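You operate a simulated robot arm through the tools that you are given. There is no shell and no other tool. Be economical: measure what you need, move in short steps, check, and stop when the job is done.

Carry out the task below with a simulated robot arm. There is one attempt and no reset: what you move stays moved.

## Task
Reset the blue trainer's counter and count it up to 4.
Fine: power on, black dial to COUNT, reset button once, then the clock button 4 times; leave the white switches.

It is judged by the outcome, as a careful person would: the job done as asked, and still so three seconds after it is handed in. It fails if anything else is knocked over, pushed out of place, dropped, spilled or broken.

## Robot
A 7-joint arm with a two-finger parallel gripper on a trunk, on a base that drives. Base frame: it is fixed to the floor where the robot stands at the start and does not move with it; the origin is under the middle of the robot, x ahead of it, y to its left, z up. Lengths are in m, angles in rad, forces in N, time in s.
With the tool pointing down near the work surface it reaches from about 0.3 to 0.72 m from the robot's upright axis, wherever it stands. Its first joint turns from -2.897 to 2.897 rad. Places, roughly: black trainer dial [0.6, -0.1, 0.9]; blue trainer [0.6, -0.3, 0.9]; grey reset button [0.5, -0.5, 0.9]; left trainer switch [0.5, -0.2, 0.9]; middle trainer switch [0.5, -0.3, 0.9]; orange trainer button [0.5, -0.1, 0.9]; right trainer switch [0.5, -0.3, 0.9]; trainer power plug [0.4, -0.5, 0.8]; yellow clock button [0.5, -0.4, 0.9]. Payload 3.43 kg.
The tool frame sits at the grasp point between the pads (the TCP): z along the fingers, y along the line on which they close. The tips reach 0.034 m beyond it. Largest opening 0.128 m; finger width 0.024, thickness 0.012; the body of the gripper, 0.048 by 0.13 m, starts 0.096 m behind the TCP.
Orientation is that of the tool frame in the base frame, as [roll, pitch, yaw] about the fixed x, y, z axes, in that order (R = Rz(yaw) Ry(pitch) Rx(roll)). With the fingers straight down and closing along the base's y, the tool's x points along the base's -x, its y along +y and its z along -z.

## Interface
- The arm moves only by the tool move_arm. Its argument "commands" is text: rows parted by semicolons, each of 7 numbers parted by spaces: the shift along the tool's x, y, z in m, then the turn, a rotation vector about the tool's x, y, z in degrees, then the finger opening in m, from 0 to 0.128. In form: x y z ax ay az claw; .... A call has 1 to 10 rows; each row is the pose to reach, as a shift and turn from the pose commanded when the call began, along the tool's axes at that moment. Each row takes 0.2 s and may step no farther than 0.05 m and 0.15 rad from the row before; otherwise, or with a gripper value out of range, the whole call is refused. A pose out of reach is approached as far as the arm can. The call stops where the force on the tool passes 40 N (or 10 N more than at its start, if that is more) or the arm is blocked; 0.2 s more then pass. The fingers move at their own pace (about 0.108 m/s each) and stop on an object; they squeeze with about 31 N. The grip force told is the motor's: it shows also when the fingers shut on nothing. Time passes only in rows, and 0.2 s behind the last, so rows that repeat a pose let the fingers close. It gives the time, the measured TCP pose, the force on the tool (base axes), the opening and the grip force at its end, in the units of the frame above (readings bear some noise), with the torque about the TCP (base axes, N m) and any sound that the robot's microphone picked up.
- Cameras (640 x 400 px; columns grow to the right, rows downward): "scene" is now at [-0.0211, 0.0876, 1.5385]; the picture's right is [-0.61, -0.79, 0.00], its down [-0.50, 0.38, -0.78] and it looks along [0.62, -0.47, -0.62] (base axes); focal length 252 px, centre (320, 200). "wrist" rides on the gripper at [0.076, -0.011, -0.16] in the tool frame; the picture's right is [0.15, 0.99, 0.00], its down [-0.88, 0.13, -0.46] and it looks along [-0.45, 0.07, 0.89] (tool axes); focal length 234 px, centre (320, 200). There is no depth. A picture from a camera that has moved, and an enlarged one, comes with that camera's place and axes in the base frame and with its lens.
- get_image(camera): a new picture of that camera. It takes no simulated time.
- move_column(by): slides the trunk up (or, below 0, down) by that many m; the arm and the scene camera ride with it, the base frame stays. It gives what a move gives, with no picture.
- roll_base(legs): drives the robot by 1 to 6 legs, each [ahead, left, turn to the left] in m, m and rad, along the robot's own axes; the way and the turn of a leg run together, so that a leg with both is an arc; at most 1.5 m and 3.142 rad a leg. The arm and the cameras ride along, it lands a little off, and it stops where it bumps. It gives what a move gives.
- pan_tilt(pan, tilt): turns the head with the scene camera to pan (to the left, within 1.501 rad either way) and tilt (down, from -0.506 to 1.204), counted from straight ahead of the robot. It gives what a move gives.
- close_up(camera, box): a new picture of the part [left, top, right, bottom] of that camera's present view, enlarged. It takes no simulated time.
- finish_job(): hands the job in; it is judged then, once.

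Work in short steps. Places have to be worked out from the pictures, the camera data and where the tool is seen: move nearer, look again, correct. Check each grasp and each placing, and mend what went wrong. You have 120 turns and 78 pictures in all, those below and enlarged ones among them. Open the gripper and draw the arm clear of the work before you hand the job in, unless the task says otherwise; then end with one line.

The tools are called after ">>>" as a command line: name --argument value ..., lists and objects as JSON in quotes. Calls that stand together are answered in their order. move_arm: Moves the arm, as the interface text tells. Its arguments: {"type":"object","properties":{"commands":{"type":"string"}},"required":["commands"]} The other tools are called the same way: move_column (by) slides the trunk up or down; roll_base (legs) drives the base; pan_tilt (pan, tilt) turns the head that bears the scene camera; get_image (camera) takes a picture; close_up (camera, box) takes an enlarged picture of a part of a camera's view; finish_job () hands the job in.

At the start:

```text
time: 0.0
ee_pos: [0.2599, -0.3308, 1.1758]
ee_rot: [-3.141, 0.0, -3.14]
wrist_force: [-0.8, 0.5, 0.2]
torque: [0.01, 0.02, -0.01]
grip_width: 0.128
gripper_force: 0.0
trunk travel left (down, up): [-0.25, 0.074]
robot x, y, heading: [-0.0007, -0.001, 0.0]
head pan, tilt: [-0.654, 0.674]
```

scene: 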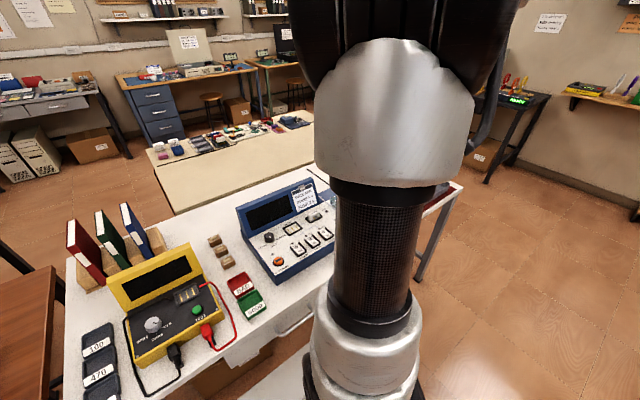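
wrist: 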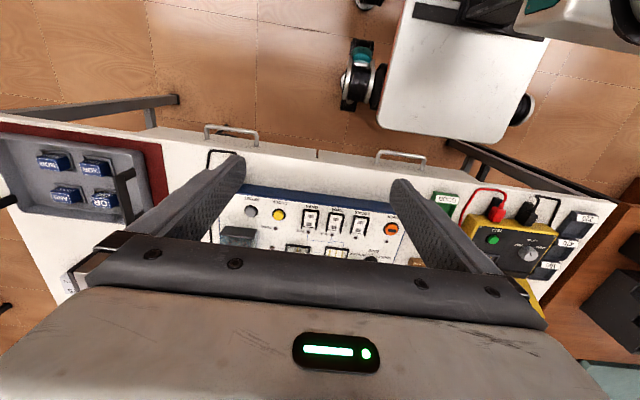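

The blue trainer is visible in both views; I'll enlarge both to read its panel.

>>> close_up --camera "scene" --box '[220, 160, 350, 300]'

>>> close_up --camera "wrist" --box '[190, 130, 440, 280]'

```text
2.86 times, centred on (285, 230) of scene
camera zoom: at [-0.0211, 0.0876, 1.5385], right [-0.61, -0.79, 0.0], down [-0.5, 0.38, -0.78], along [0.62, -0.47, -0.62], focal length 720 px, centre (420, 114)
```

zoom: 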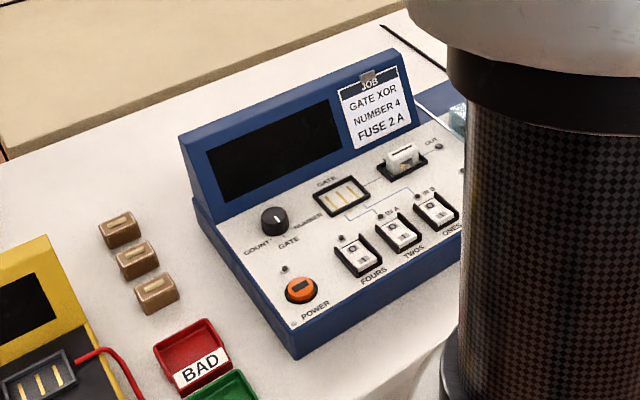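

```text
2.56 times, centred on (315, 205) of wrist
camera zoom: at [0.1844, -0.3433, 1.336], right [-0.15, 0.99, 0.0], down [0.88, 0.13, 0.46], along [0.45, 0.07, -0.89], focal length 600 px, centre (333, 187)
```

zoom: 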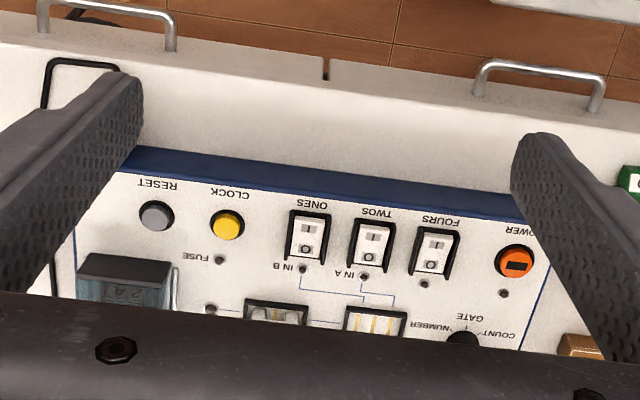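

The panel has the orange power, dial, switches, clock and reset visible. Orange triangulates to about [0.485, -0.12, 0.85]. I close the fingers and move the tool forward for a better view of the panel.

>>> move_arm --commands "-0.04 0 0 0 0 0 0; -0.08 0 0 0 0 0 0; -0.12 0 0 0 0 0 0; -0.16 0 0 0 0 0 0; -0.16 0 0 0 0 0 0; -0.16 0 0 0 0 0 0"

>>> get_image --camera "wrist"

>>> get_image --camera "scene"

```text
time: 1.4
ee_pos: [0.42, -0.3318, 1.1767]
ee_rot: [-3.14, 0.0, -3.14]
wrist_force: [0.4, 0.2, 0.6]
torque: [0.03, -0.01, 0.01]
grip_width: 0.0001
gripper_force: 31.2
trunk travel left (down, up): [-0.25, 0.074]
robot x, y, heading: [0.0011, 0.0002, 0.003]
head pan, tilt: [-0.654, 0.674]
```

```text
73 pictures are left
camera wrist: at [0.3448, -0.3444, 1.3368], right [-0.15, 0.99, 0.0], down [0.88, 0.13, 0.46], along [0.45, 0.07, -0.89], focal length 234 px, centre (320, 200)
```

wrist: 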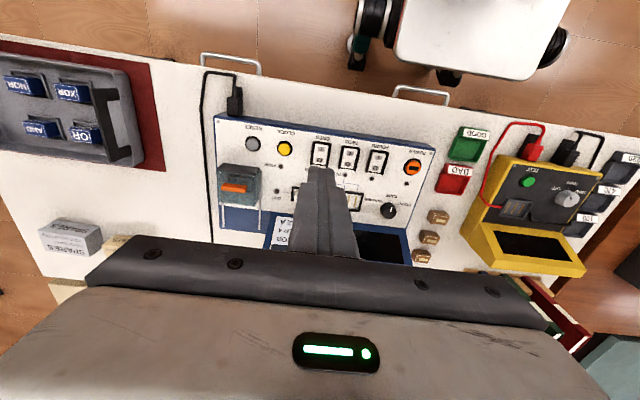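

```text
72 pictures are left
camera scene: at [-0.0212, 0.0876, 1.5385], right [-0.61, -0.79, 0.0], down [-0.5, 0.38, -0.78], along [0.62, -0.47, -0.62], focal length 252 px, centre (320, 200)
```

scene: 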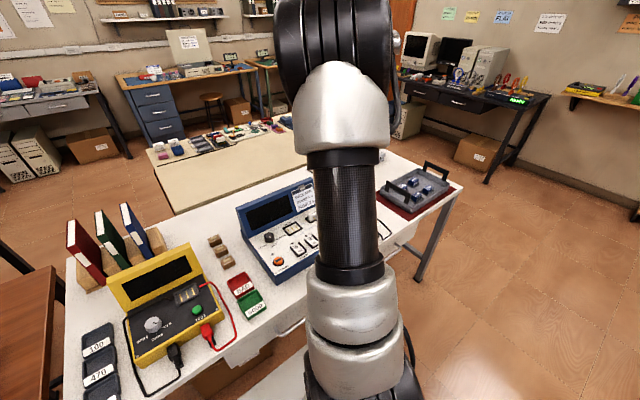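

Now a close look at the plug/fuse area and dial.

>>> close_up --camera "wrist" --box '[190, 60, 320, 250]'

>>> close_up --camera "wrist" --box '[330, 130, 450, 250]'

```text
2.11 times, centred on (255, 155) of wrist
camera zoom: at [0.3448, -0.3444, 1.3368], right [-0.15, 0.99, 0.0], down [0.88, 0.13, 0.46], along [0.45, 0.07, -0.89], focal length 493 px, centre (457, 295)
```

zoom: 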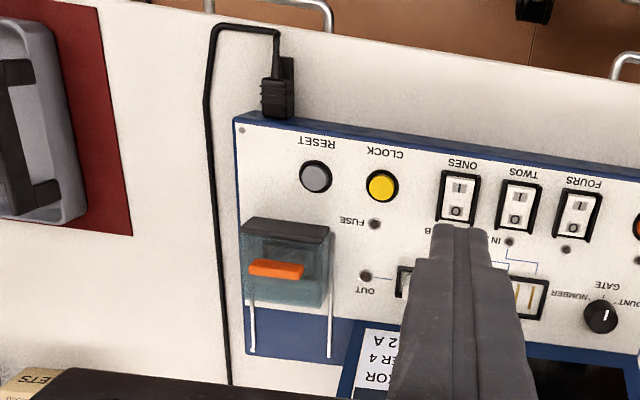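

```text
3.33 times, centred on (390, 190) of wrist
camera zoom: at [0.3448, -0.3444, 1.3368], right [-0.15, 0.99, 0.0], down [0.88, 0.13, 0.46], along [0.45, 0.07, -0.89], focal length 781 px, centre (87, 233)
```

zoom: 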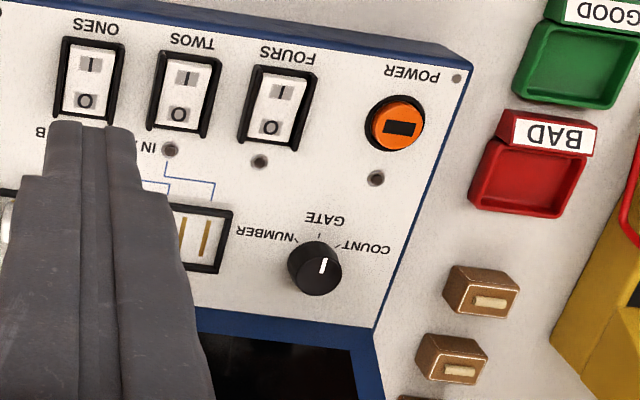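

The dial points at about GATE; COUNT is clockwise from it seen from above. Plug looks seated at the front-right edge. I move above the orange button (~[0.481, -0.120]) and check.

>>> move_arm --commands "-0.01 0.035 0.03 0 0 0 0; -0.02 0.07 0.06 0 0 0 0; -0.03 0.105 0.09 0 0 0 0; -0.04 0.14 0.12 0 0 0 0; -0.05 0.175 0.15 0 0 0 0; -0.061 0.212 0.18 0 0 0 0; -0.061 0.212 0.20 0 0 0 0; -0.061 0.212 0.20 0 0 0 0"

>>> get_image --camera "wrist"

>>> get_image --camera "scene"

```text
time: 3.2
ee_pos: [0.4833, -0.1182, 0.9751]
ee_rot: [3.141, -0.001, -3.14]
wrist_force: [0.5, 0.2, 0.1]
torque: [0.03, -0.01, 0.0]
grip_width: 0.0002
gripper_force: 30.7
trunk travel left (down, up): [-0.25, 0.074]
robot x, y, heading: [-0.0027, -0.0, 0.001]
head pan, tilt: [-0.654, 0.674]
```

```text
69 pictures are left
camera wrist: at [0.4076, -0.1306, 1.1359], right [-0.15, 0.99, 0.0], down [0.88, 0.13, 0.46], along [0.45, 0.07, -0.89], focal length 234 px, centre (320, 200)
```

wrist: 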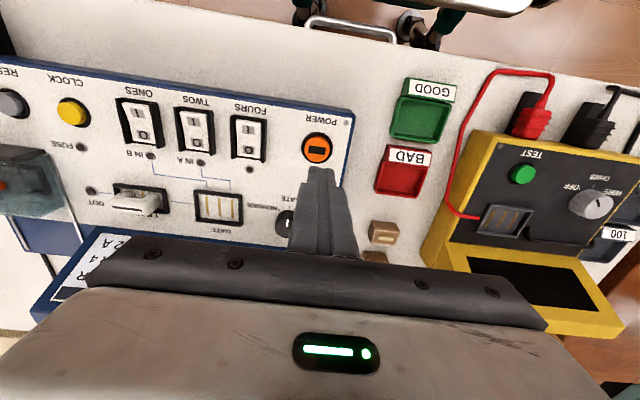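

```text
68 pictures are left
camera scene: at [-0.0211, 0.0875, 1.5385], right [-0.61, -0.79, 0.0], down [-0.5, 0.38, -0.78], along [0.62, -0.47, -0.62], focal length 252 px, centre (320, 200)
```

scene: 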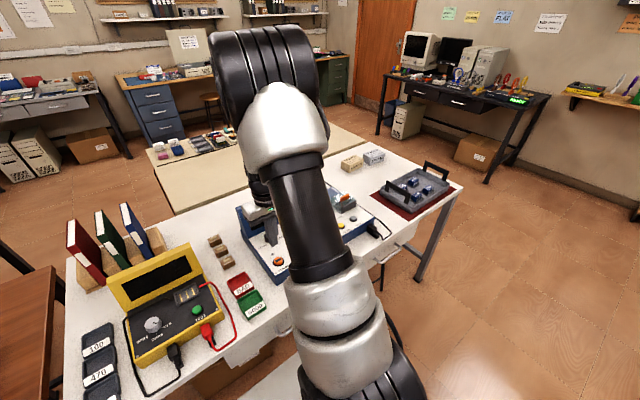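

Orange sits at about [0.482, -0.122]; tool is in line with it. Descend to just above and check.

>>> move_arm --commands "0.001 -0.003 0.03 0 0 0 0; 0.001 -0.003 0.06 0 0 0 0; 0.001 -0.003 0.07 0 0 0 0; 0.001 -0.003 0.07 0 0 0 0"

>>> get_image --camera "wrist"

>>> close_up --camera "scene" --box '[230, 190, 310, 290]'

```text
time: 4.2
ee_pos: [0.4796, -0.1191, 0.9055]
ee_rot: [-3.141, 0.0, 3.14]
wrist_force: [0.2, -0.8, 0.6]
torque: [0.0, 0.01, -0.02]
grip_width: 0.0
gripper_force: 31.1
trunk travel left (down, up): [-0.25, 0.074]
robot x, y, heading: [0.0016, -0.0047, 0.002]
head pan, tilt: [-0.654, 0.674]
```

```text
67 pictures are left
camera wrist: at [0.4048, -0.1325, 1.0659], right [-0.15, 0.99, 0.0], down [0.88, 0.13, 0.46], along [0.45, 0.07, -0.89], focal length 234 px, centre (320, 200)
```

wrist: 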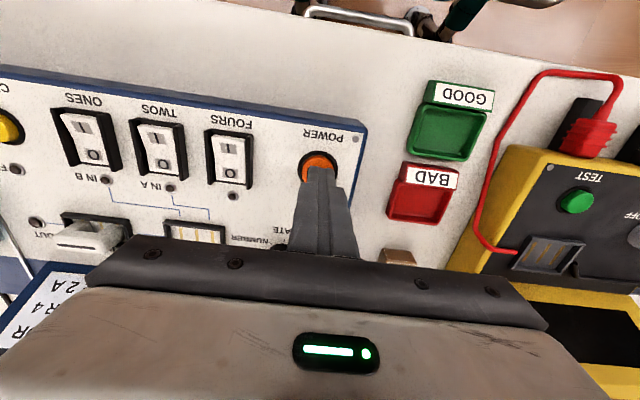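

```text
4.00 times, centred on (270, 240) of scene
camera zoom: at [-0.0211, 0.0876, 1.5385], right [-0.61, -0.79, 0.0], down [-0.5, 0.38, -0.78], along [0.62, -0.47, -0.62], focal length 1009 px, centre (520, 40)
```

zoom: 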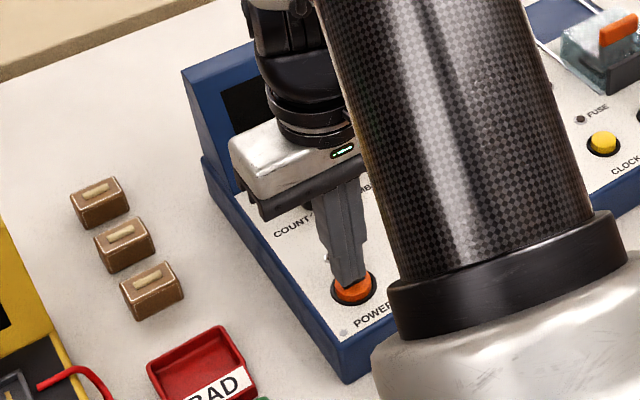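

Aligned with a few cm left. Press down gently in small steps and listen for a click.

>>> move_arm --commands "0 -0.003 0.004 0 0 0 0; 0 -0.003 0.008 0 0 0 0; 0 -0.003 0.011 0 0 0 0; 0 -0.003 0.014 0 0 0 0; 0 -0.003 0.017 0 0 0 0; 0 -0.003 0.020 0 0 0 0"

```text
time: 5.6
ee_pos: [0.479, -0.1248, 0.889]
ee_rot: [-3.139, 0.004, -3.141]
wrist_force: [-0.4, 1.8, 34.5]
torque: [0.09, 0.27, -0.04]
grip_width: 0.0002
gripper_force: 30.9
trunk travel left (down, up): [-0.25, 0.074]
robot x, y, heading: [0.0, 0.0024, 0.0]
head pan, tilt: [-0.654, 0.674]
heard: click
```

A click was heard at 34 N. Lift and look.

>>> move_arm --commands "0 0 -0.03 0 0 0 0; 0 0 -0.07 0 0 0 0; 0 0 -0.11 0 0 0 0; 0 -0.04 -0.14 0 0 0 0; 0 -0.08 -0.14 0 0 0 0; 0 -0.08 -0.14 0 0 0 0"

>>> get_image --camera "wrist"

>>> close_up --camera "scene" --box '[220, 160, 400, 290]'

```text
time: 7.0
ee_pos: [0.4776, -0.203, 1.0297]
ee_rot: [-3.141, -0.001, 3.142]
wrist_force: [-0.1, 0.0, -0.7]
torque: [0.03, 0.01, 0.0]
grip_width: 0.0001
gripper_force: 31.2
trunk travel left (down, up): [-0.25, 0.074]
robot x, y, heading: [-0.0, 0.0018, 0.0]
head pan, tilt: [-0.654, 0.674]
```

```text
65 pictures are left
camera wrist: at [0.403, -0.2154, 1.1899], right [-0.15, 0.99, 0.0], down [0.88, 0.13, 0.46], along [0.45, 0.07, -0.89], focal length 234 px, centre (320, 200)
```

wrist: 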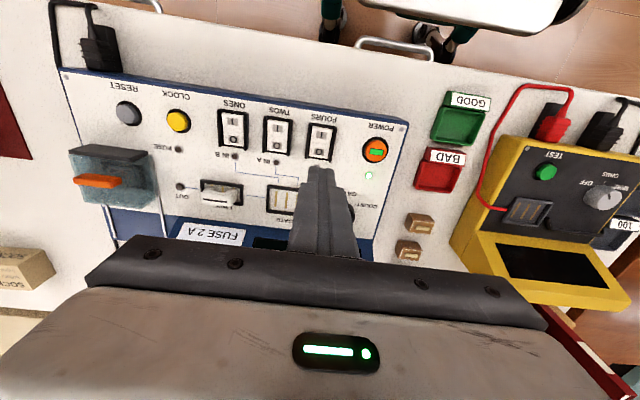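

```text
3.08 times, centred on (310, 225) of scene
camera zoom: at [-0.0211, 0.0874, 1.5385], right [-0.61, -0.79, 0.0], down [-0.5, 0.38, -0.78], along [0.62, -0.47, -0.62], focal length 776 px, centre (351, 123)
```

zoom: 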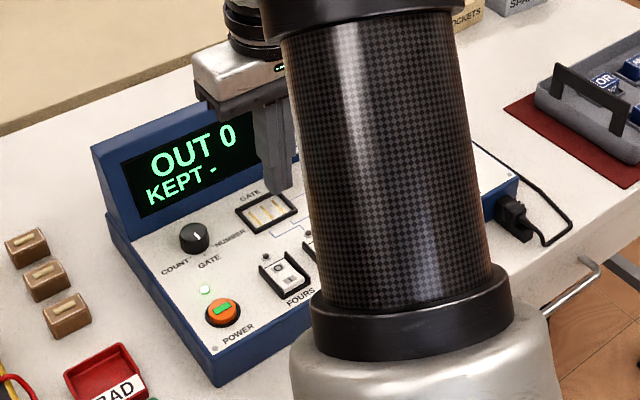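

Power is on: green LED, display "OUT 0" (GATE mode). Next I shift for a clear view of the dial.

>>> move_arm --commands "-0.03 -0.03 0.0 0 0 0 0; -0.06 -0.05 0.0 0 0 0 0; -0.06 -0.05 0.0 0 0 0 0"

>>> close_up --camera "wrist" --box '[320, 120, 460, 250]'

>>> close_up --camera "scene" --box '[235, 180, 305, 260]'

```text
time: 7.8
ee_pos: [0.5403, -0.2548, 1.0272]
ee_rot: [3.141, -0.001, -3.141]
wrist_force: [0.0, -0.2, 0.3]
torque: [0.0, 0.04, 0.01]
grip_width: 0.0001
gripper_force: 31.0
trunk travel left (down, up): [-0.25, 0.074]
robot x, y, heading: [-0.0009, -0.0015, -0.002]
head pan, tilt: [-0.654, 0.674]
```

```text
3.08 times, centred on (390, 185) of wrist
camera zoom: at [0.4656, -0.2668, 1.1885], right [-0.15, 0.99, 0.0], down [0.88, 0.13, 0.46], along [0.45, 0.07, -0.89], focal length 720 px, centre (105, 246)
```

zoom: 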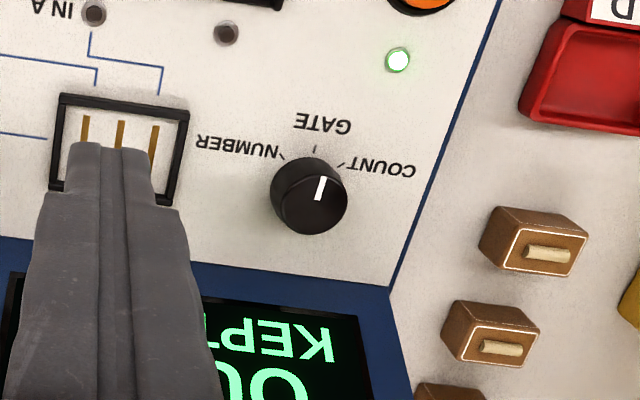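

```text
5.00 times, centred on (270, 220) of scene
camera zoom: at [-0.021, 0.0875, 1.5385], right [-0.61, -0.79, 0.0], down [-0.5, 0.38, -0.78], along [0.62, -0.47, -0.62], focal length 1261 px, centre (570, 100)
```

zoom: 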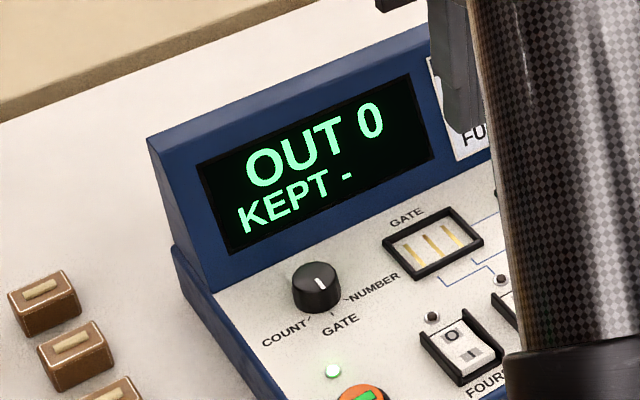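

The pointer is at GATE; knob centre ≈[0.5865, -0.1465, 0.868], diameter ≈0.036. COUNT is about 45° clockwise. I open to 0.06 and hover above it.

>>> move_arm --commands "-0.015 0.036 0 0 0 0 0.03; -0.03 0.072 0 0 0 0 0.06; -0.046 0.108 0.02 0 0 0 0.06; -0.046 0.108 0.06 0 0 0 0.06; -0.046 0.108 0.06 0 0 0 0.06"

>>> get_image --camera "wrist"

>>> close_up --camera "scene" --box '[225, 170, 325, 260]'

```text
time: 9.0
ee_pos: [0.5846, -0.1465, 0.9661]
ee_rot: [3.141, 0.0, -3.141]
wrist_force: [-0.1, -1.0, -0.1]
torque: [-0.03, 0.0, -0.03]
grip_width: 0.06
gripper_force: 0.0
trunk travel left (down, up): [-0.25, 0.074]
robot x, y, heading: [0.0004, 0.0004, -0.001]
head pan, tilt: [-0.654, 0.674]
```

```text
61 pictures are left
camera wrist: at [0.5099, -0.1589, 1.1262], right [-0.15, 0.99, 0.0], down [0.88, 0.13, 0.46], along [0.45, 0.07, -0.89], focal length 234 px, centre (320, 200)
```

wrist: 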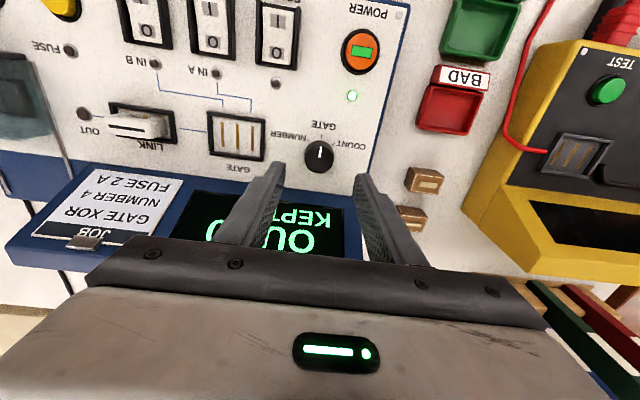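

```text
4.44 times, centred on (275, 215) of scene
camera zoom: at [-0.021, 0.0875, 1.5385], right [-0.61, -0.79, 0.0], down [-0.5, 0.38, -0.78], along [0.62, -0.47, -0.62], focal length 1121 px, centre (520, 133)
```

zoom: 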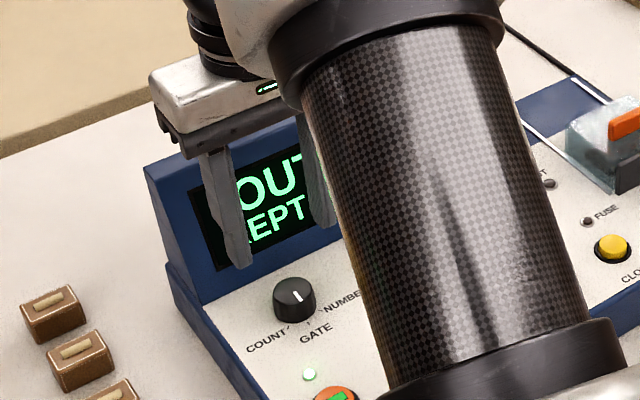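

Knob refined to ≈[0.5845, -0.148]; tool is centred on it. Descend around it.

>>> move_arm --commands "0.001 -0.001 0.03 0 0 0 0.06; 0.001 -0.001 0.05 0 0 0 0.06; 0.001 -0.001 0.06 0 0 0 0.06; 0.001 -0.001 0.066 0 0 0 0.06; 0.001 -0.001 0.066 0 0 0 0.06"

>>> get_image --camera "wrist"

>>> close_up --camera "scene" --box '[225, 170, 325, 260]'

```text
time: 10.2
ee_pos: [0.5843, -0.1484, 0.9001]
ee_rot: [3.141, -0.002, -3.141]
wrist_force: [-0.6, -0.3, 0.2]
torque: [-0.02, -0.02, -0.03]
grip_width: 0.0598
gripper_force: 0.1
trunk travel left (down, up): [-0.25, 0.074]
robot x, y, heading: [0.0017, -0.0007, -0.004]
head pan, tilt: [-0.654, 0.674]
```

```text
59 pictures are left
camera wrist: at [0.5096, -0.1609, 1.0605], right [-0.15, 0.99, 0.0], down [0.88, 0.13, 0.46], along [0.45, 0.07, -0.89], focal length 234 px, centre (320, 200)
```

wrist: 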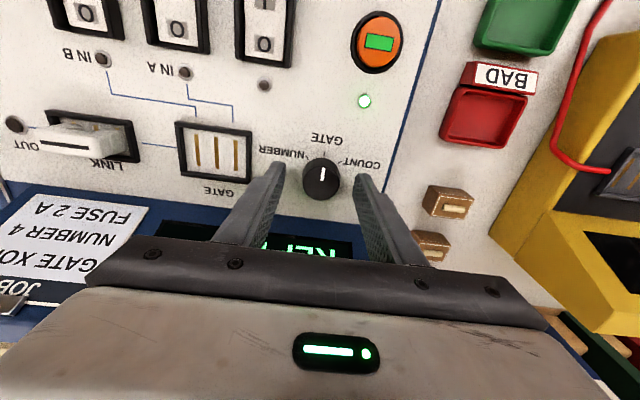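

```text
4.44 times, centred on (275, 215) of scene
camera zoom: at [-0.0211, 0.0876, 1.5385], right [-0.61, -0.79, 0.0], down [-0.5, 0.38, -0.78], along [0.62, -0.47, -0.62], focal length 1121 px, centre (520, 133)
```

zoom: 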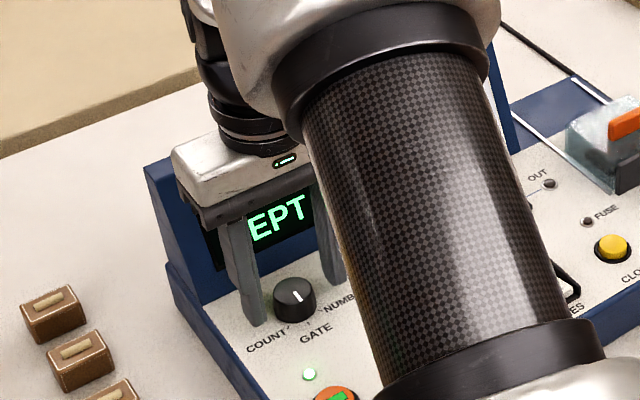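

Fingers straddle the knob. Lower 4 mm more, then close.

>>> move_arm --commands "0 0.001 0.002 0 0 0 0.06; 0 0.001 0.004 0 0 0 0.06; 0 0.001 0.004 0 0 0 0.03; 0 0.001 0.004 0 0 0 0.03; 0 0.001 0.004 0 0 0 0.03"

```text
time: 11.4
ee_pos: [0.5866, -0.1472, 0.8952]
ee_rot: [-3.141, 0.001, 3.141]
wrist_force: [-0.4, 1.4, -1.8]
torque: [0.1, -0.13, 0.0]
grip_width: 0.0327
gripper_force: 45.3
trunk travel left (down, up): [-0.25, 0.074]
robot x, y, heading: [-0.0003, -0.0043, 0.002]
head pan, tilt: [-0.654, 0.674]
```

Gripped (0.0327 m). Now turn clockwise seen from above (positive about tool z) in 8° steps to 45°.

>>> move_arm --commands "0 0 0 0 0 8 0.03; 0 0 0 0 0 16 0.03; 0 0 0 0 0 24 0.03; 0 0 0 0 0 32 0.03; 0 0 0 0 0 40 0.03; 0 0 0 0 0 46 0.03; 0 0 0 0 0 46 0.03"

>>> get_image --camera "wrist"

>>> close_up --camera "scene" --box '[225, 170, 325, 260]'

```text
time: 13.0
ee_pos: [0.5845, -0.1462, 0.8956]
ee_rot: [-3.141, -0.002, 2.34]
wrist_force: [5.5, 9.9, -2.7]
torque: [0.42, -0.02, 0.68]
grip_width: 0.0328
gripper_force: 45.2
trunk travel left (down, up): [-0.25, 0.074]
robot x, y, heading: [-0.0004, 0.0002, -0.004]
head pan, tilt: [-0.654, 0.674]
```

```text
57 pictures are left
camera wrist: at [0.5254, -0.1002, 1.056], right [0.61, 0.79, 0.0], down [0.71, -0.54, 0.46], along [0.36, -0.28, -0.89], focal length 234 px, centre (320, 200)
```

wrist: 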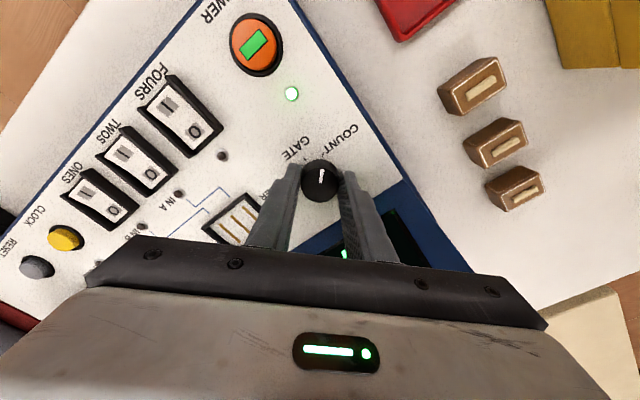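

```text
4.44 times, centred on (275, 215) of scene
camera zoom: at [-0.0204, 0.0883, 1.5385], right [-0.61, -0.79, 0.0], down [-0.5, 0.38, -0.78], along [0.62, -0.48, -0.62], focal length 1121 px, centre (520, 133)
```

zoom: 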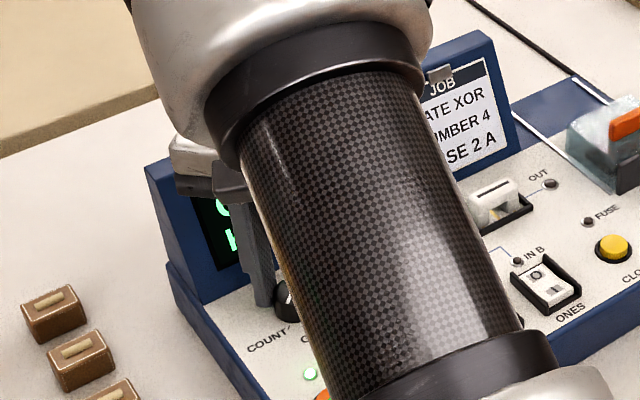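

Rotated 46° but torque 0.68 N·m is felt; zoom on the mark.

>>> close_up --camera "wrist" --box '[260, 110, 380, 230]'

```text
3.33 times, centred on (320, 170) of wrist
camera zoom: at [0.5254, -0.1002, 1.056], right [0.61, 0.79, 0.0], down [0.71, -0.54, 0.46], along [0.36, -0.28, -0.89], focal length 781 px, centre (320, 300)
```

zoom: 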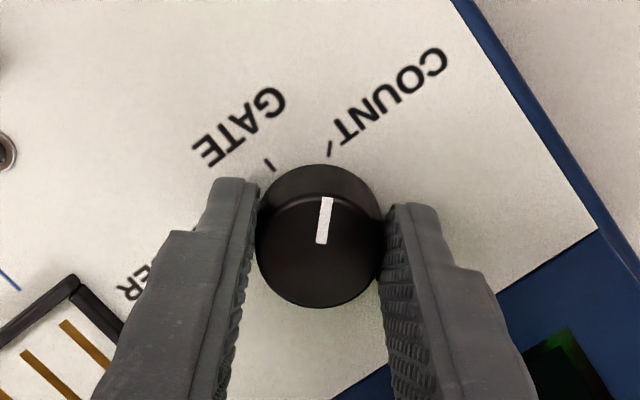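

The mark is at the COUNT tick. Open slightly (to avoid the display housing), lift, and check the display.

>>> move_arm --commands "0 0 0 0 0 0 0.043; 0 0 0 0 0 0 0.043; 0 0 -0.02 0 0 0 0.043; 0 0 -0.06 0 0 0 0.043; 0 0 -0.10 0 0 0 0.043; 0 0 -0.10 0 0 0 0.0"

>>> move_arm --commands "0 0 0 0 0 -8 0; 0 0 0 0 0 -16 0; 0 0 0 0 0 -24 0; 0 0 0 0 0 -32 0; 0 0 0 0 0 -40 0; 0 0 0 0 0 -46 0; 0 0 0 0 0 -46 0"

>>> get_image --camera "wrist"

>>> close_up --camera "scene" --box '[225, 170, 325, 260]'

```text
time: 14.4
ee_pos: [0.5849, -0.148, 0.996]
ee_rot: [3.141, -0.002, 2.339]
wrist_force: [0.9, -0.9, 0.1]
torque: [0.03, -0.02, -0.03]
grip_width: 0.0
gripper_force: 31.0
trunk travel left (down, up): [-0.25, 0.074]
robot x, y, heading: [0.0008, -0.0007, 0.001]
head pan, tilt: [-0.654, 0.674]
```

```text
time: 16.0
ee_pos: [0.5849, -0.1467, 0.9965]
ee_rot: [-3.141, -0.001, -3.14]
wrist_force: [-1.2, 0.2, -0.2]
torque: [-0.03, -0.01, -0.02]
grip_width: 0.0
gripper_force: 31.1
trunk travel left (down, up): [-0.25, 0.074]
robot x, y, heading: [-0.0007, 0.004, -0.0]
head pan, tilt: [-0.654, 0.674]
```

```text
54 pictures are left
camera wrist: at [0.5096, -0.1591, 1.156], right [-0.15, 0.99, 0.0], down [0.88, 0.13, 0.46], along [0.45, 0.07, -0.89], focal length 234 px, centre (320, 200)
```

wrist: 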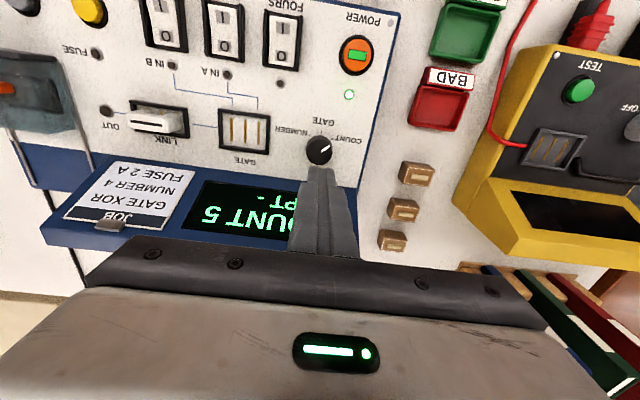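

```text
4.44 times, centred on (275, 215) of scene
camera zoom: at [-0.0211, 0.0876, 1.5385], right [-0.61, -0.79, 0.0], down [-0.5, 0.38, -0.78], along [0.62, -0.47, -0.62], focal length 1121 px, centre (520, 133)
```

zoom: 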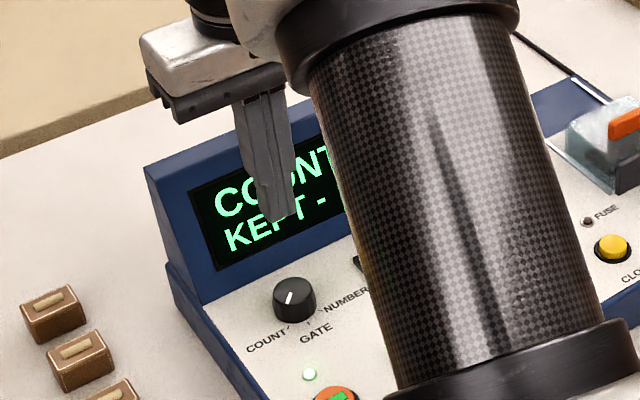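

Display now shows COUNT 5. Now move toward reset (~[0.479, -0.462]) and clock (~[0.478, -0.397]), stopping high between to look.

>>> move_arm --commands "0.035 -0.02 -0.02 0 0 0 0; 0.07 -0.05 -0.04 0 0 0 0; 0.105 -0.08 -0.05 0 0 0 0; 0.105 -0.125 -0.05 0 0 0 0; 0.105 -0.17 -0.05 0 0 0 0; 0.105 -0.215 -0.05 0 0 0 0; 0.105 -0.26 -0.05 0 0 0 0; 0.105 -0.28 -0.05 0 0 0 0; 0.105 -0.28 -0.05 0 0 0 0"

>>> get_image --camera "wrist"

>>> get_image --camera "scene"

```text
refused: row 2 steps farther than a row can; nothing moved
```

```text
52 pictures are left
camera wrist: at [0.5096, -0.1591, 1.156], right [-0.15, 0.99, 0.0], down [0.88, 0.13, 0.46], along [0.45, 0.07, -0.89], focal length 234 px, centre (320, 200)
```

wrist: 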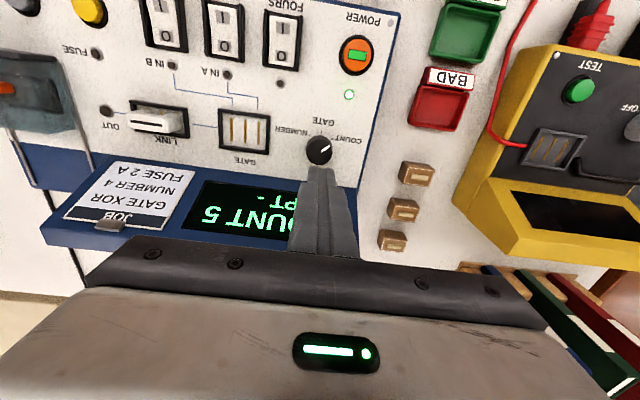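

```text
51 pictures are left
camera scene: at [-0.0211, 0.0876, 1.5385], right [-0.61, -0.79, 0.0], down [-0.5, 0.38, -0.78], along [0.62, -0.47, -0.62], focal length 252 px, centre (320, 200)
```

scene: 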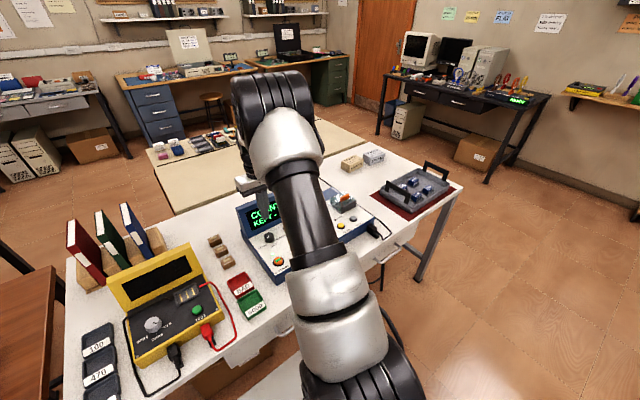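

One row was too long; same route in smaller steps.

>>> move_arm --commands "0.03 -0.02 -0.02 0 0 0 0; 0.06 -0.045 -0.04 0 0 0 0; 0.09 -0.08 -0.05 0 0 0 0; 0.105 -0.12 -0.05 0 0 0 0; 0.105 -0.165 -0.05 0 0 0 0; 0.105 -0.21 -0.05 0 0 0 0; 0.105 -0.25 -0.05 0 0 0 0; 0.105 -0.28 -0.05 0 0 0 0; 0.105 -0.28 -0.05 0 0 0 0"

>>> get_image --camera "wrist"

>>> get_image --camera "scene"

```text
time: 18.0
ee_pos: [0.4787, -0.4264, 1.0476]
ee_rot: [-3.141, 0.0, 3.142]
wrist_force: [-0.4, 0.6, 0.2]
torque: [0.02, -0.04, 0.02]
grip_width: 0.0
gripper_force: 31.1
trunk travel left (down, up): [-0.25, 0.074]
robot x, y, heading: [-0.0026, -0.0014, 0.001]
head pan, tilt: [-0.654, 0.674]
```

```text
50 pictures are left
camera wrist: at [0.4035, -0.4397, 1.2073], right [-0.15, 0.99, 0.0], down [0.88, 0.13, 0.46], along [0.45, 0.07, -0.89], focal length 234 px, centre (320, 200)
```

wrist: 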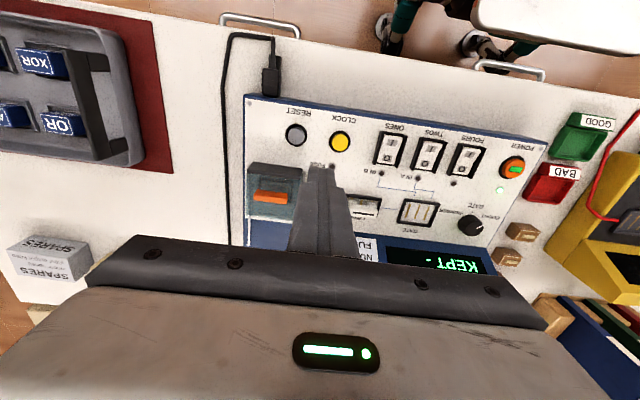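

```text
49 pictures are left
camera scene: at [-0.0211, 0.0874, 1.5385], right [-0.61, -0.79, 0.0], down [-0.5, 0.38, -0.78], along [0.62, -0.47, -0.62], focal length 252 px, centre (320, 200)
```

scene: 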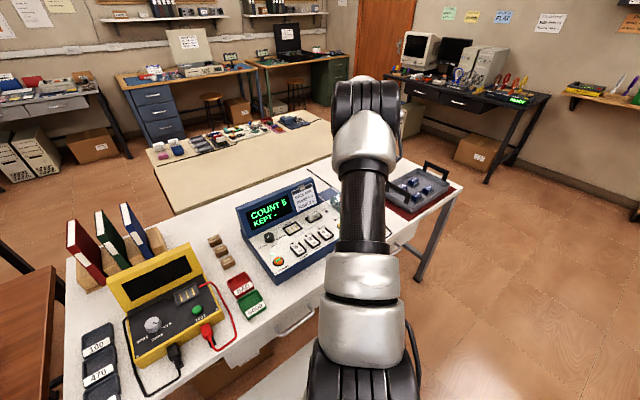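

Reset ≈[0.4795, -0.463], clock ≈[0.480, -0.397]. Display is visible to the scene camera now. Move to just above reset.

>>> move_arm --commands "0 -0.02 0.03 0 0 0 0; 0 -0.037 0.07 0 0 0 0; 0 -0.037 0.11 0 0 0 0; 0 -0.037 0.13 0 0 0 0; 0 -0.037 0.13 0 0 0 0"

>>> get_image --camera "wrist"

```text
time: 19.2
ee_pos: [0.4788, -0.465, 0.9179]
ee_rot: [3.141, 0.0, -3.141]
wrist_force: [-1.4, 0.1, 0.7]
torque: [-0.02, 0.0, -0.02]
grip_width: 0.0001
gripper_force: 31.1
trunk travel left (down, up): [-0.25, 0.074]
robot x, y, heading: [0.0004, -0.001, -0.002]
head pan, tilt: [-0.654, 0.674]
```

```text
48 pictures are left
camera wrist: at [0.4048, -0.4781, 1.077], right [-0.15, 0.99, 0.0], down [0.88, 0.13, 0.46], along [0.45, 0.07, -0.89], focal length 234 px, centre (320, 200)
```

wrist: 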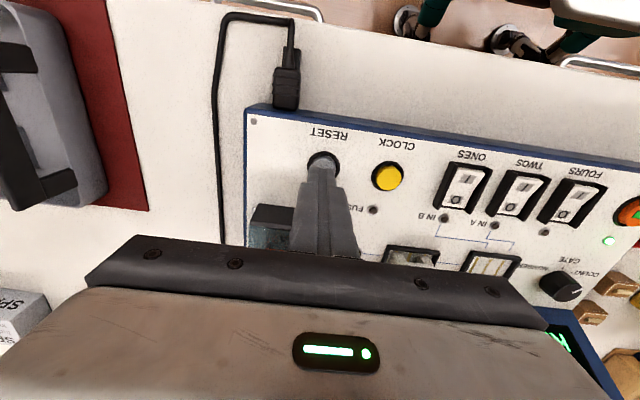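

Tool is right over reset. Press slowly once.

>>> move_arm --commands "0 0.001 0.015 0 0 0 0; 0 0.001 0.021 0 0 0 0; 0 0.001 0.024 0 0 0 0; 0 0.001 0.027 0 0 0 0; 0 0.001 0.029 0 0 0 0"

>>> close_up --camera "scene" --box '[230, 170, 340, 260]'

```text
time: 20.4
ee_pos: [0.4804, -0.4622, 0.89]
ee_rot: [-3.139, 0.004, 3.14]
wrist_force: [-1.0, 2.5, 16.7]
torque: [0.08, 0.03, 0.02]
grip_width: 0.0
gripper_force: 31.3
trunk travel left (down, up): [-0.25, 0.074]
robot x, y, heading: [-0.001, -0.0024, -0.005]
head pan, tilt: [-0.654, 0.674]
heard: click
```

```text
4.44 times, centred on (285, 215) of scene
camera zoom: at [-0.0223, 0.0888, 1.5387], right [-0.61, -0.79, 0.0], down [-0.49, 0.38, -0.78], along [0.62, -0.48, -0.62], focal length 1121 px, centre (476, 133)
```

zoom: 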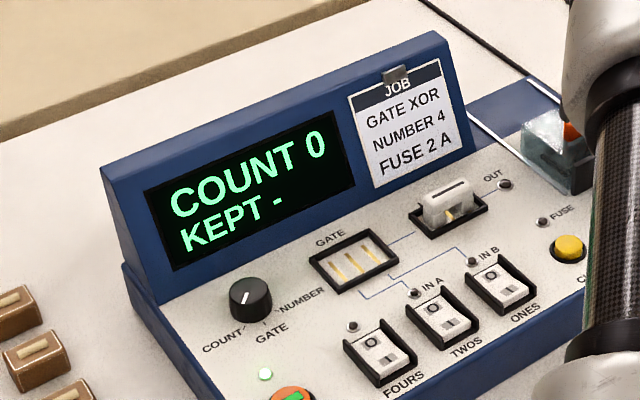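

Counter reads COUNT 0. Lift and move over to the clock button (+0.065 in y).

>>> move_arm --commands "0 0 -0.02 0 0 0 0; 0 0 -0.035 0 0 0 0; 0 0.035 -0.035 0 0 0 0; 0 0.065 -0.035 0 0 0 0; 0 0.065 -0.028 0 0 0 0; 0 0.065 -0.028 0 0 0 0"

>>> get_image --camera "wrist"

>>> close_up --camera "scene" --box '[230, 170, 340, 260]'

```text
time: 21.8
ee_pos: [0.4798, -0.3998, 0.9143]
ee_rot: [3.141, -0.001, -3.141]
wrist_force: [0.9, -0.3, 0.2]
torque: [-0.01, -0.01, 0.02]
grip_width: 0.0
gripper_force: 31.0
trunk travel left (down, up): [-0.25, 0.074]
robot x, y, heading: [-0.0003, -0.001, 0.001]
head pan, tilt: [-0.654, 0.674]
```

```text
46 pictures are left
camera wrist: at [0.4041, -0.411, 1.0751], right [-0.15, 0.99, 0.0], down [0.88, 0.13, 0.46], along [0.45, 0.07, -0.89], focal length 234 px, centre (320, 200)
```

wrist: 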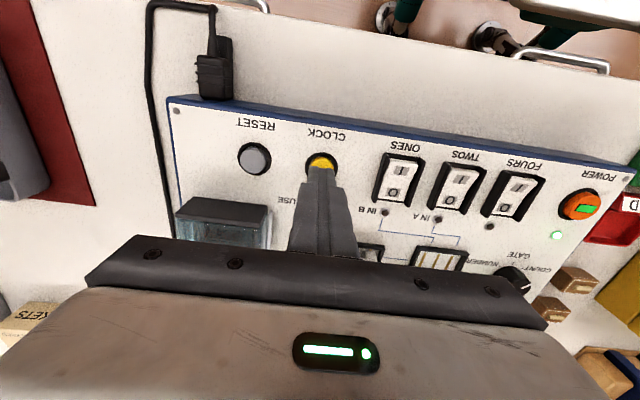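

```text
4.44 times, centred on (285, 215) of scene
camera zoom: at [-0.0211, 0.0875, 1.5385], right [-0.61, -0.79, 0.0], down [-0.5, 0.38, -0.78], along [0.62, -0.47, -0.62], focal length 1121 px, centre (476, 133)
```

zoom: 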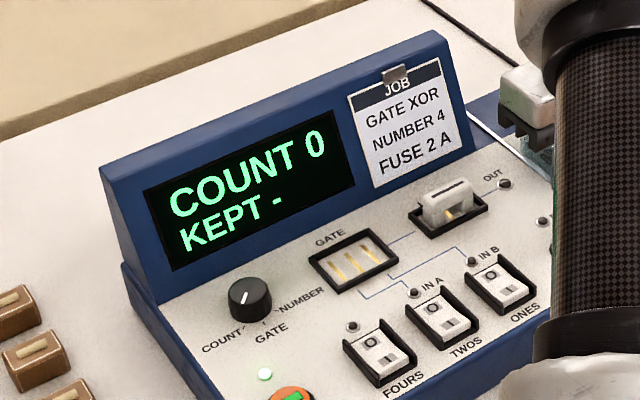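

Tool is over the clock button. One press and release, then read the display.

>>> move_arm --commands "0 0.001 0.014 0 0 0 0; 0 0.001 0.020 0 0 0 0; 0 0.001 0.023 0 0 0 0; 0 0.001 0.026 0 0 0 0; 0 0.001 0.028 0 0 0 0; 0 0.001 0.014 0 0 0 0; 0 0.001 0 0 0 0 0; 0 0.001 0 0 0 0 0"

>>> close_up --camera "scene" --box '[230, 170, 340, 260]'

```text
time: 23.6
ee_pos: [0.4792, -0.3979, 0.9154]
ee_rot: [-3.141, -0.001, -3.141]
wrist_force: [-0.1, 0.0, 0.2]
torque: [0.02, 0.01, 0.0]
grip_width: 0.0001
gripper_force: 30.5
trunk travel left (down, up): [-0.25, 0.074]
robot x, y, heading: [0.0032, 0.0026, 0.003]
head pan, tilt: [-0.654, 0.674]
heard: click
```

```text
4.44 times, centred on (285, 215) of scene
camera zoom: at [-0.0211, 0.0876, 1.5385], right [-0.61, -0.79, 0.0], down [-0.5, 0.38, -0.78], along [0.62, -0.47, -0.62], focal length 1121 px, centre (476, 133)
```

zoom: 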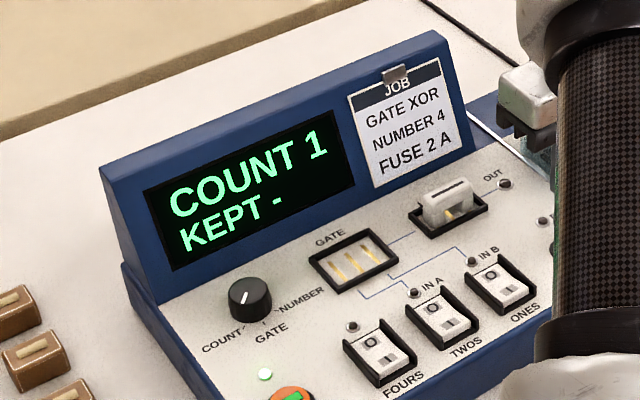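

COUNT 1. Second press.

>>> move_arm --commands "0 0 0.014 0 0 0 0; 0 0 0.020 0 0 0 0; 0 0 0.023 0 0 0 0; 0 0 0.026 0 0 0 0; 0 0 0.028 0 0 0 0; 0 0 0.014 0 0 0 0; 0 0 0 0 0 0 0; 0 0 0 0 0 0 0"

>>> close_up --camera "scene" --box '[230, 170, 340, 260]'

```text
time: 25.4
ee_pos: [0.4802, -0.3974, 0.9149]
ee_rot: [3.14, 0.0, -3.14]
wrist_force: [0.1, -0.4, 0.0]
torque: [0.03, 0.0, 0.02]
grip_width: 0.0
gripper_force: 30.4
trunk travel left (down, up): [-0.25, 0.074]
robot x, y, heading: [-0.0012, 0.0007, -0.002]
head pan, tilt: [-0.654, 0.674]
heard: click
```

```text
4.44 times, centred on (285, 215) of scene
camera zoom: at [-0.0211, 0.0876, 1.5385], right [-0.61, -0.79, 0.0], down [-0.5, 0.38, -0.78], along [0.62, -0.47, -0.62], focal length 1121 px, centre (476, 133)
```

zoom: 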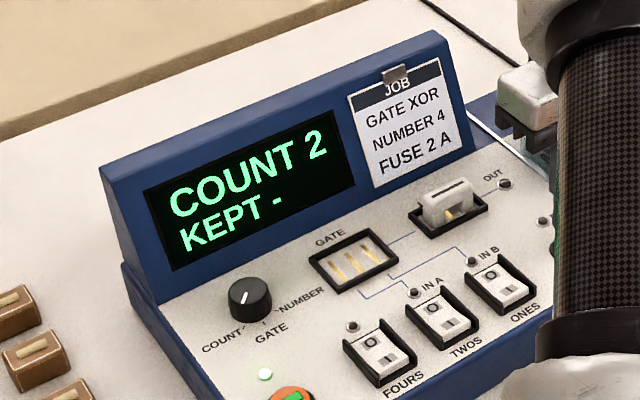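

COUNT 2. Third press.

>>> move_arm --commands "0 0 0.014 0 0 0 0; 0 0 0.020 0 0 0 0; 0 0 0.023 0 0 0 0; 0 0 0.026 0 0 0 0; 0 0 0.028 0 0 0 0; 0 0 0.014 0 0 0 0; 0 0 0 0 0 0 0; 0 0 0 0 0 0 0"

>>> close_up --camera "scene" --box '[230, 170, 340, 260]'

```text
time: 27.2
ee_pos: [0.479, -0.3971, 0.9132]
ee_rot: [-3.141, 0.0, -3.141]
wrist_force: [0.3, -0.8, 0.6]
torque: [0.0, -0.05, -0.01]
grip_width: 0.0
gripper_force: 30.5
trunk travel left (down, up): [-0.25, 0.074]
robot x, y, heading: [0.0015, -0.0004, -0.003]
head pan, tilt: [-0.654, 0.674]
heard: click
```

```text
4.44 times, centred on (285, 215) of scene
camera zoom: at [-0.0211, 0.0876, 1.5385], right [-0.61, -0.79, 0.0], down [-0.5, 0.38, -0.78], along [0.62, -0.47, -0.62], focal length 1121 px, centre (476, 133)
```

zoom: 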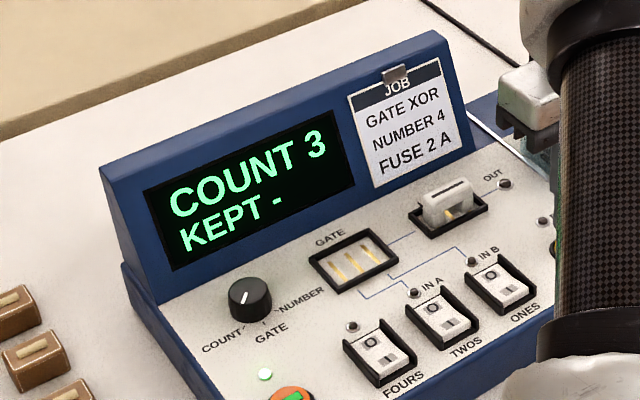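

COUNT 3. Fourth and last press.

>>> move_arm --commands "0 0 0.014 0 0 0 0; 0 0 0.020 0 0 0 0; 0 0 0.023 0 0 0 0; 0 0 0.026 0 0 0 0; 0 0 0.028 0 0 0 0; 0 0 0.014 0 0 0 0; 0 0 0 0 0 0 0; 0 0 0 0 0 0 0"

>>> close_up --camera "scene" --box '[230, 170, 340, 260]'

```text
time: 29.0
ee_pos: [0.4792, -0.3976, 0.9141]
ee_rot: [-3.14, 0.0, -3.139]
wrist_force: [0.1, 0.8, 0.0]
torque: [0.02, -0.01, 0.0]
grip_width: 0.0
gripper_force: 31.4
trunk travel left (down, up): [-0.25, 0.074]
robot x, y, heading: [-0.0016, -0.0039, -0.003]
head pan, tilt: [-0.654, 0.674]
heard: click
```

```text
4.44 times, centred on (285, 215) of scene
camera zoom: at [-0.0211, 0.0876, 1.5385], right [-0.61, -0.79, 0.0], down [-0.5, 0.38, -0.78], along [0.62, -0.47, -0.62], focal length 1121 px, centre (476, 133)
```

zoom: 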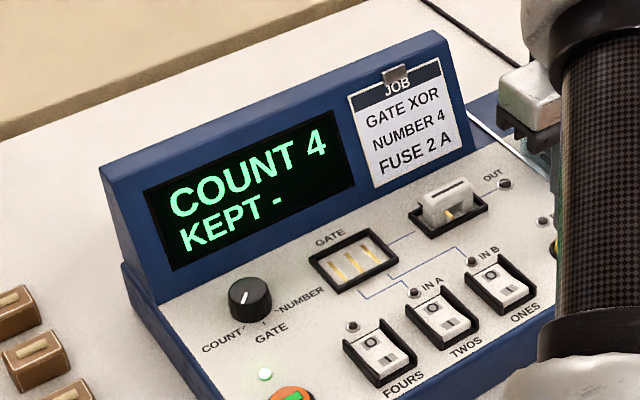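

COUNT 4 reached. Lift straight up, draw back, open the gripper, and verify.

>>> move_arm --commands "0 0 -0.04 0 0 0 0; 0 0 -0.08 0 0 0 0; 0 0 -0.12 0 0 0 0; 0 0 -0.16 0 0 0 0; 0 0 -0.20 0 0 0 0; 0.04 0 -0.22 0 0 0 0.04; 0.08 0.01 -0.24 0 0 0 0.08; 0.12 0.03 -0.25 0 0 0 0.12; 0.16 0.05 -0.25 0 0 0 0.128; 0.16 0.05 -0.25 0 0 0 0.128"

>>> get_image --camera "wrist"

>>> get_image --camera "scene"

>>> close_up --camera "scene" --box '[230, 170, 340, 260]'

```text
time: 31.2
ee_pos: [0.3175, -0.3474, 1.1645]
ee_rot: [-3.141, 0.001, -3.141]
wrist_force: [0.0, -0.1, 0.3]
torque: [-0.06, -0.01, 0.0]
grip_width: 0.1279
gripper_force: 0.1
trunk travel left (down, up): [-0.25, 0.074]
robot x, y, heading: [0.0019, 0.0008, -0.001]
head pan, tilt: [-0.654, 0.674]
```

```text
40 pictures are left
camera wrist: at [0.2421, -0.3595, 1.3241], right [-0.15, 0.99, 0.0], down [0.88, 0.13, 0.46], along [0.45, 0.07, -0.89], focal length 234 px, centre (320, 200)
```

wrist: 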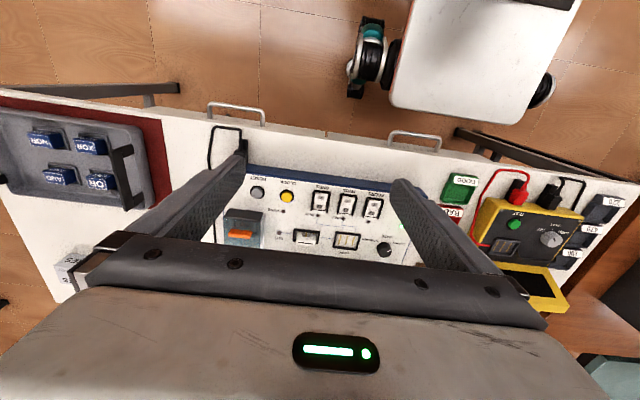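

```text
39 pictures are left
camera scene: at [-0.0213, 0.0877, 1.5385], right [-0.61, -0.79, 0.0], down [-0.5, 0.38, -0.78], along [0.62, -0.47, -0.62], focal length 252 px, centre (320, 200)
```

scene: 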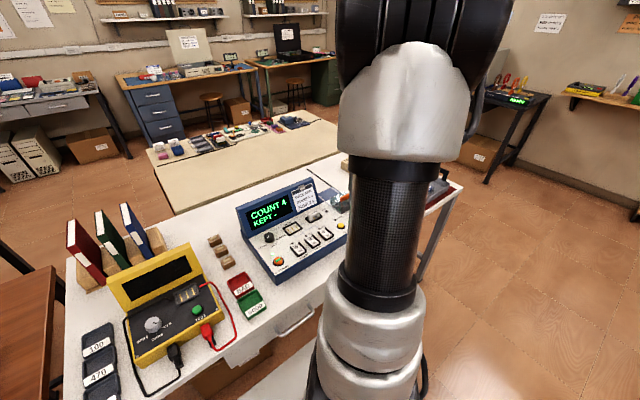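

```text
4.44 times, centred on (285, 215) of scene
camera zoom: at [-0.0213, 0.0877, 1.5385], right [-0.61, -0.79, 0.0], down [-0.5, 0.38, -0.78], along [0.62, -0.47, -0.62], focal length 1121 px, centre (476, 133)
```

zoom: 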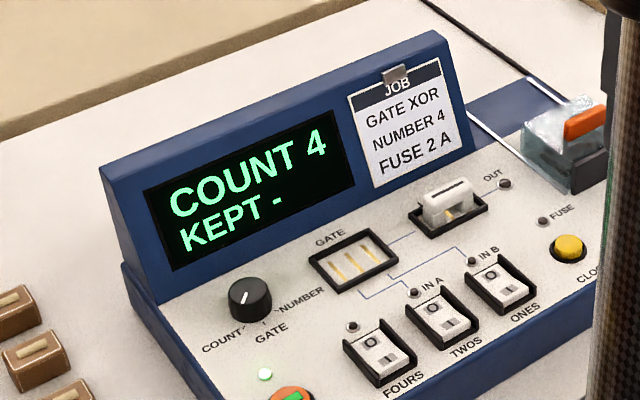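

The display holds COUNT 4, nothing else is disturbed, and the arm is clear with the gripper open. Handing in.

>>> finish_job

```text
The job is handed in.
```

The blue trainer is powered on with its dial at COUNT; I reset the counter once and clocked it four times, and it read COUNT 4 at hand-in, with the white switches left alone.
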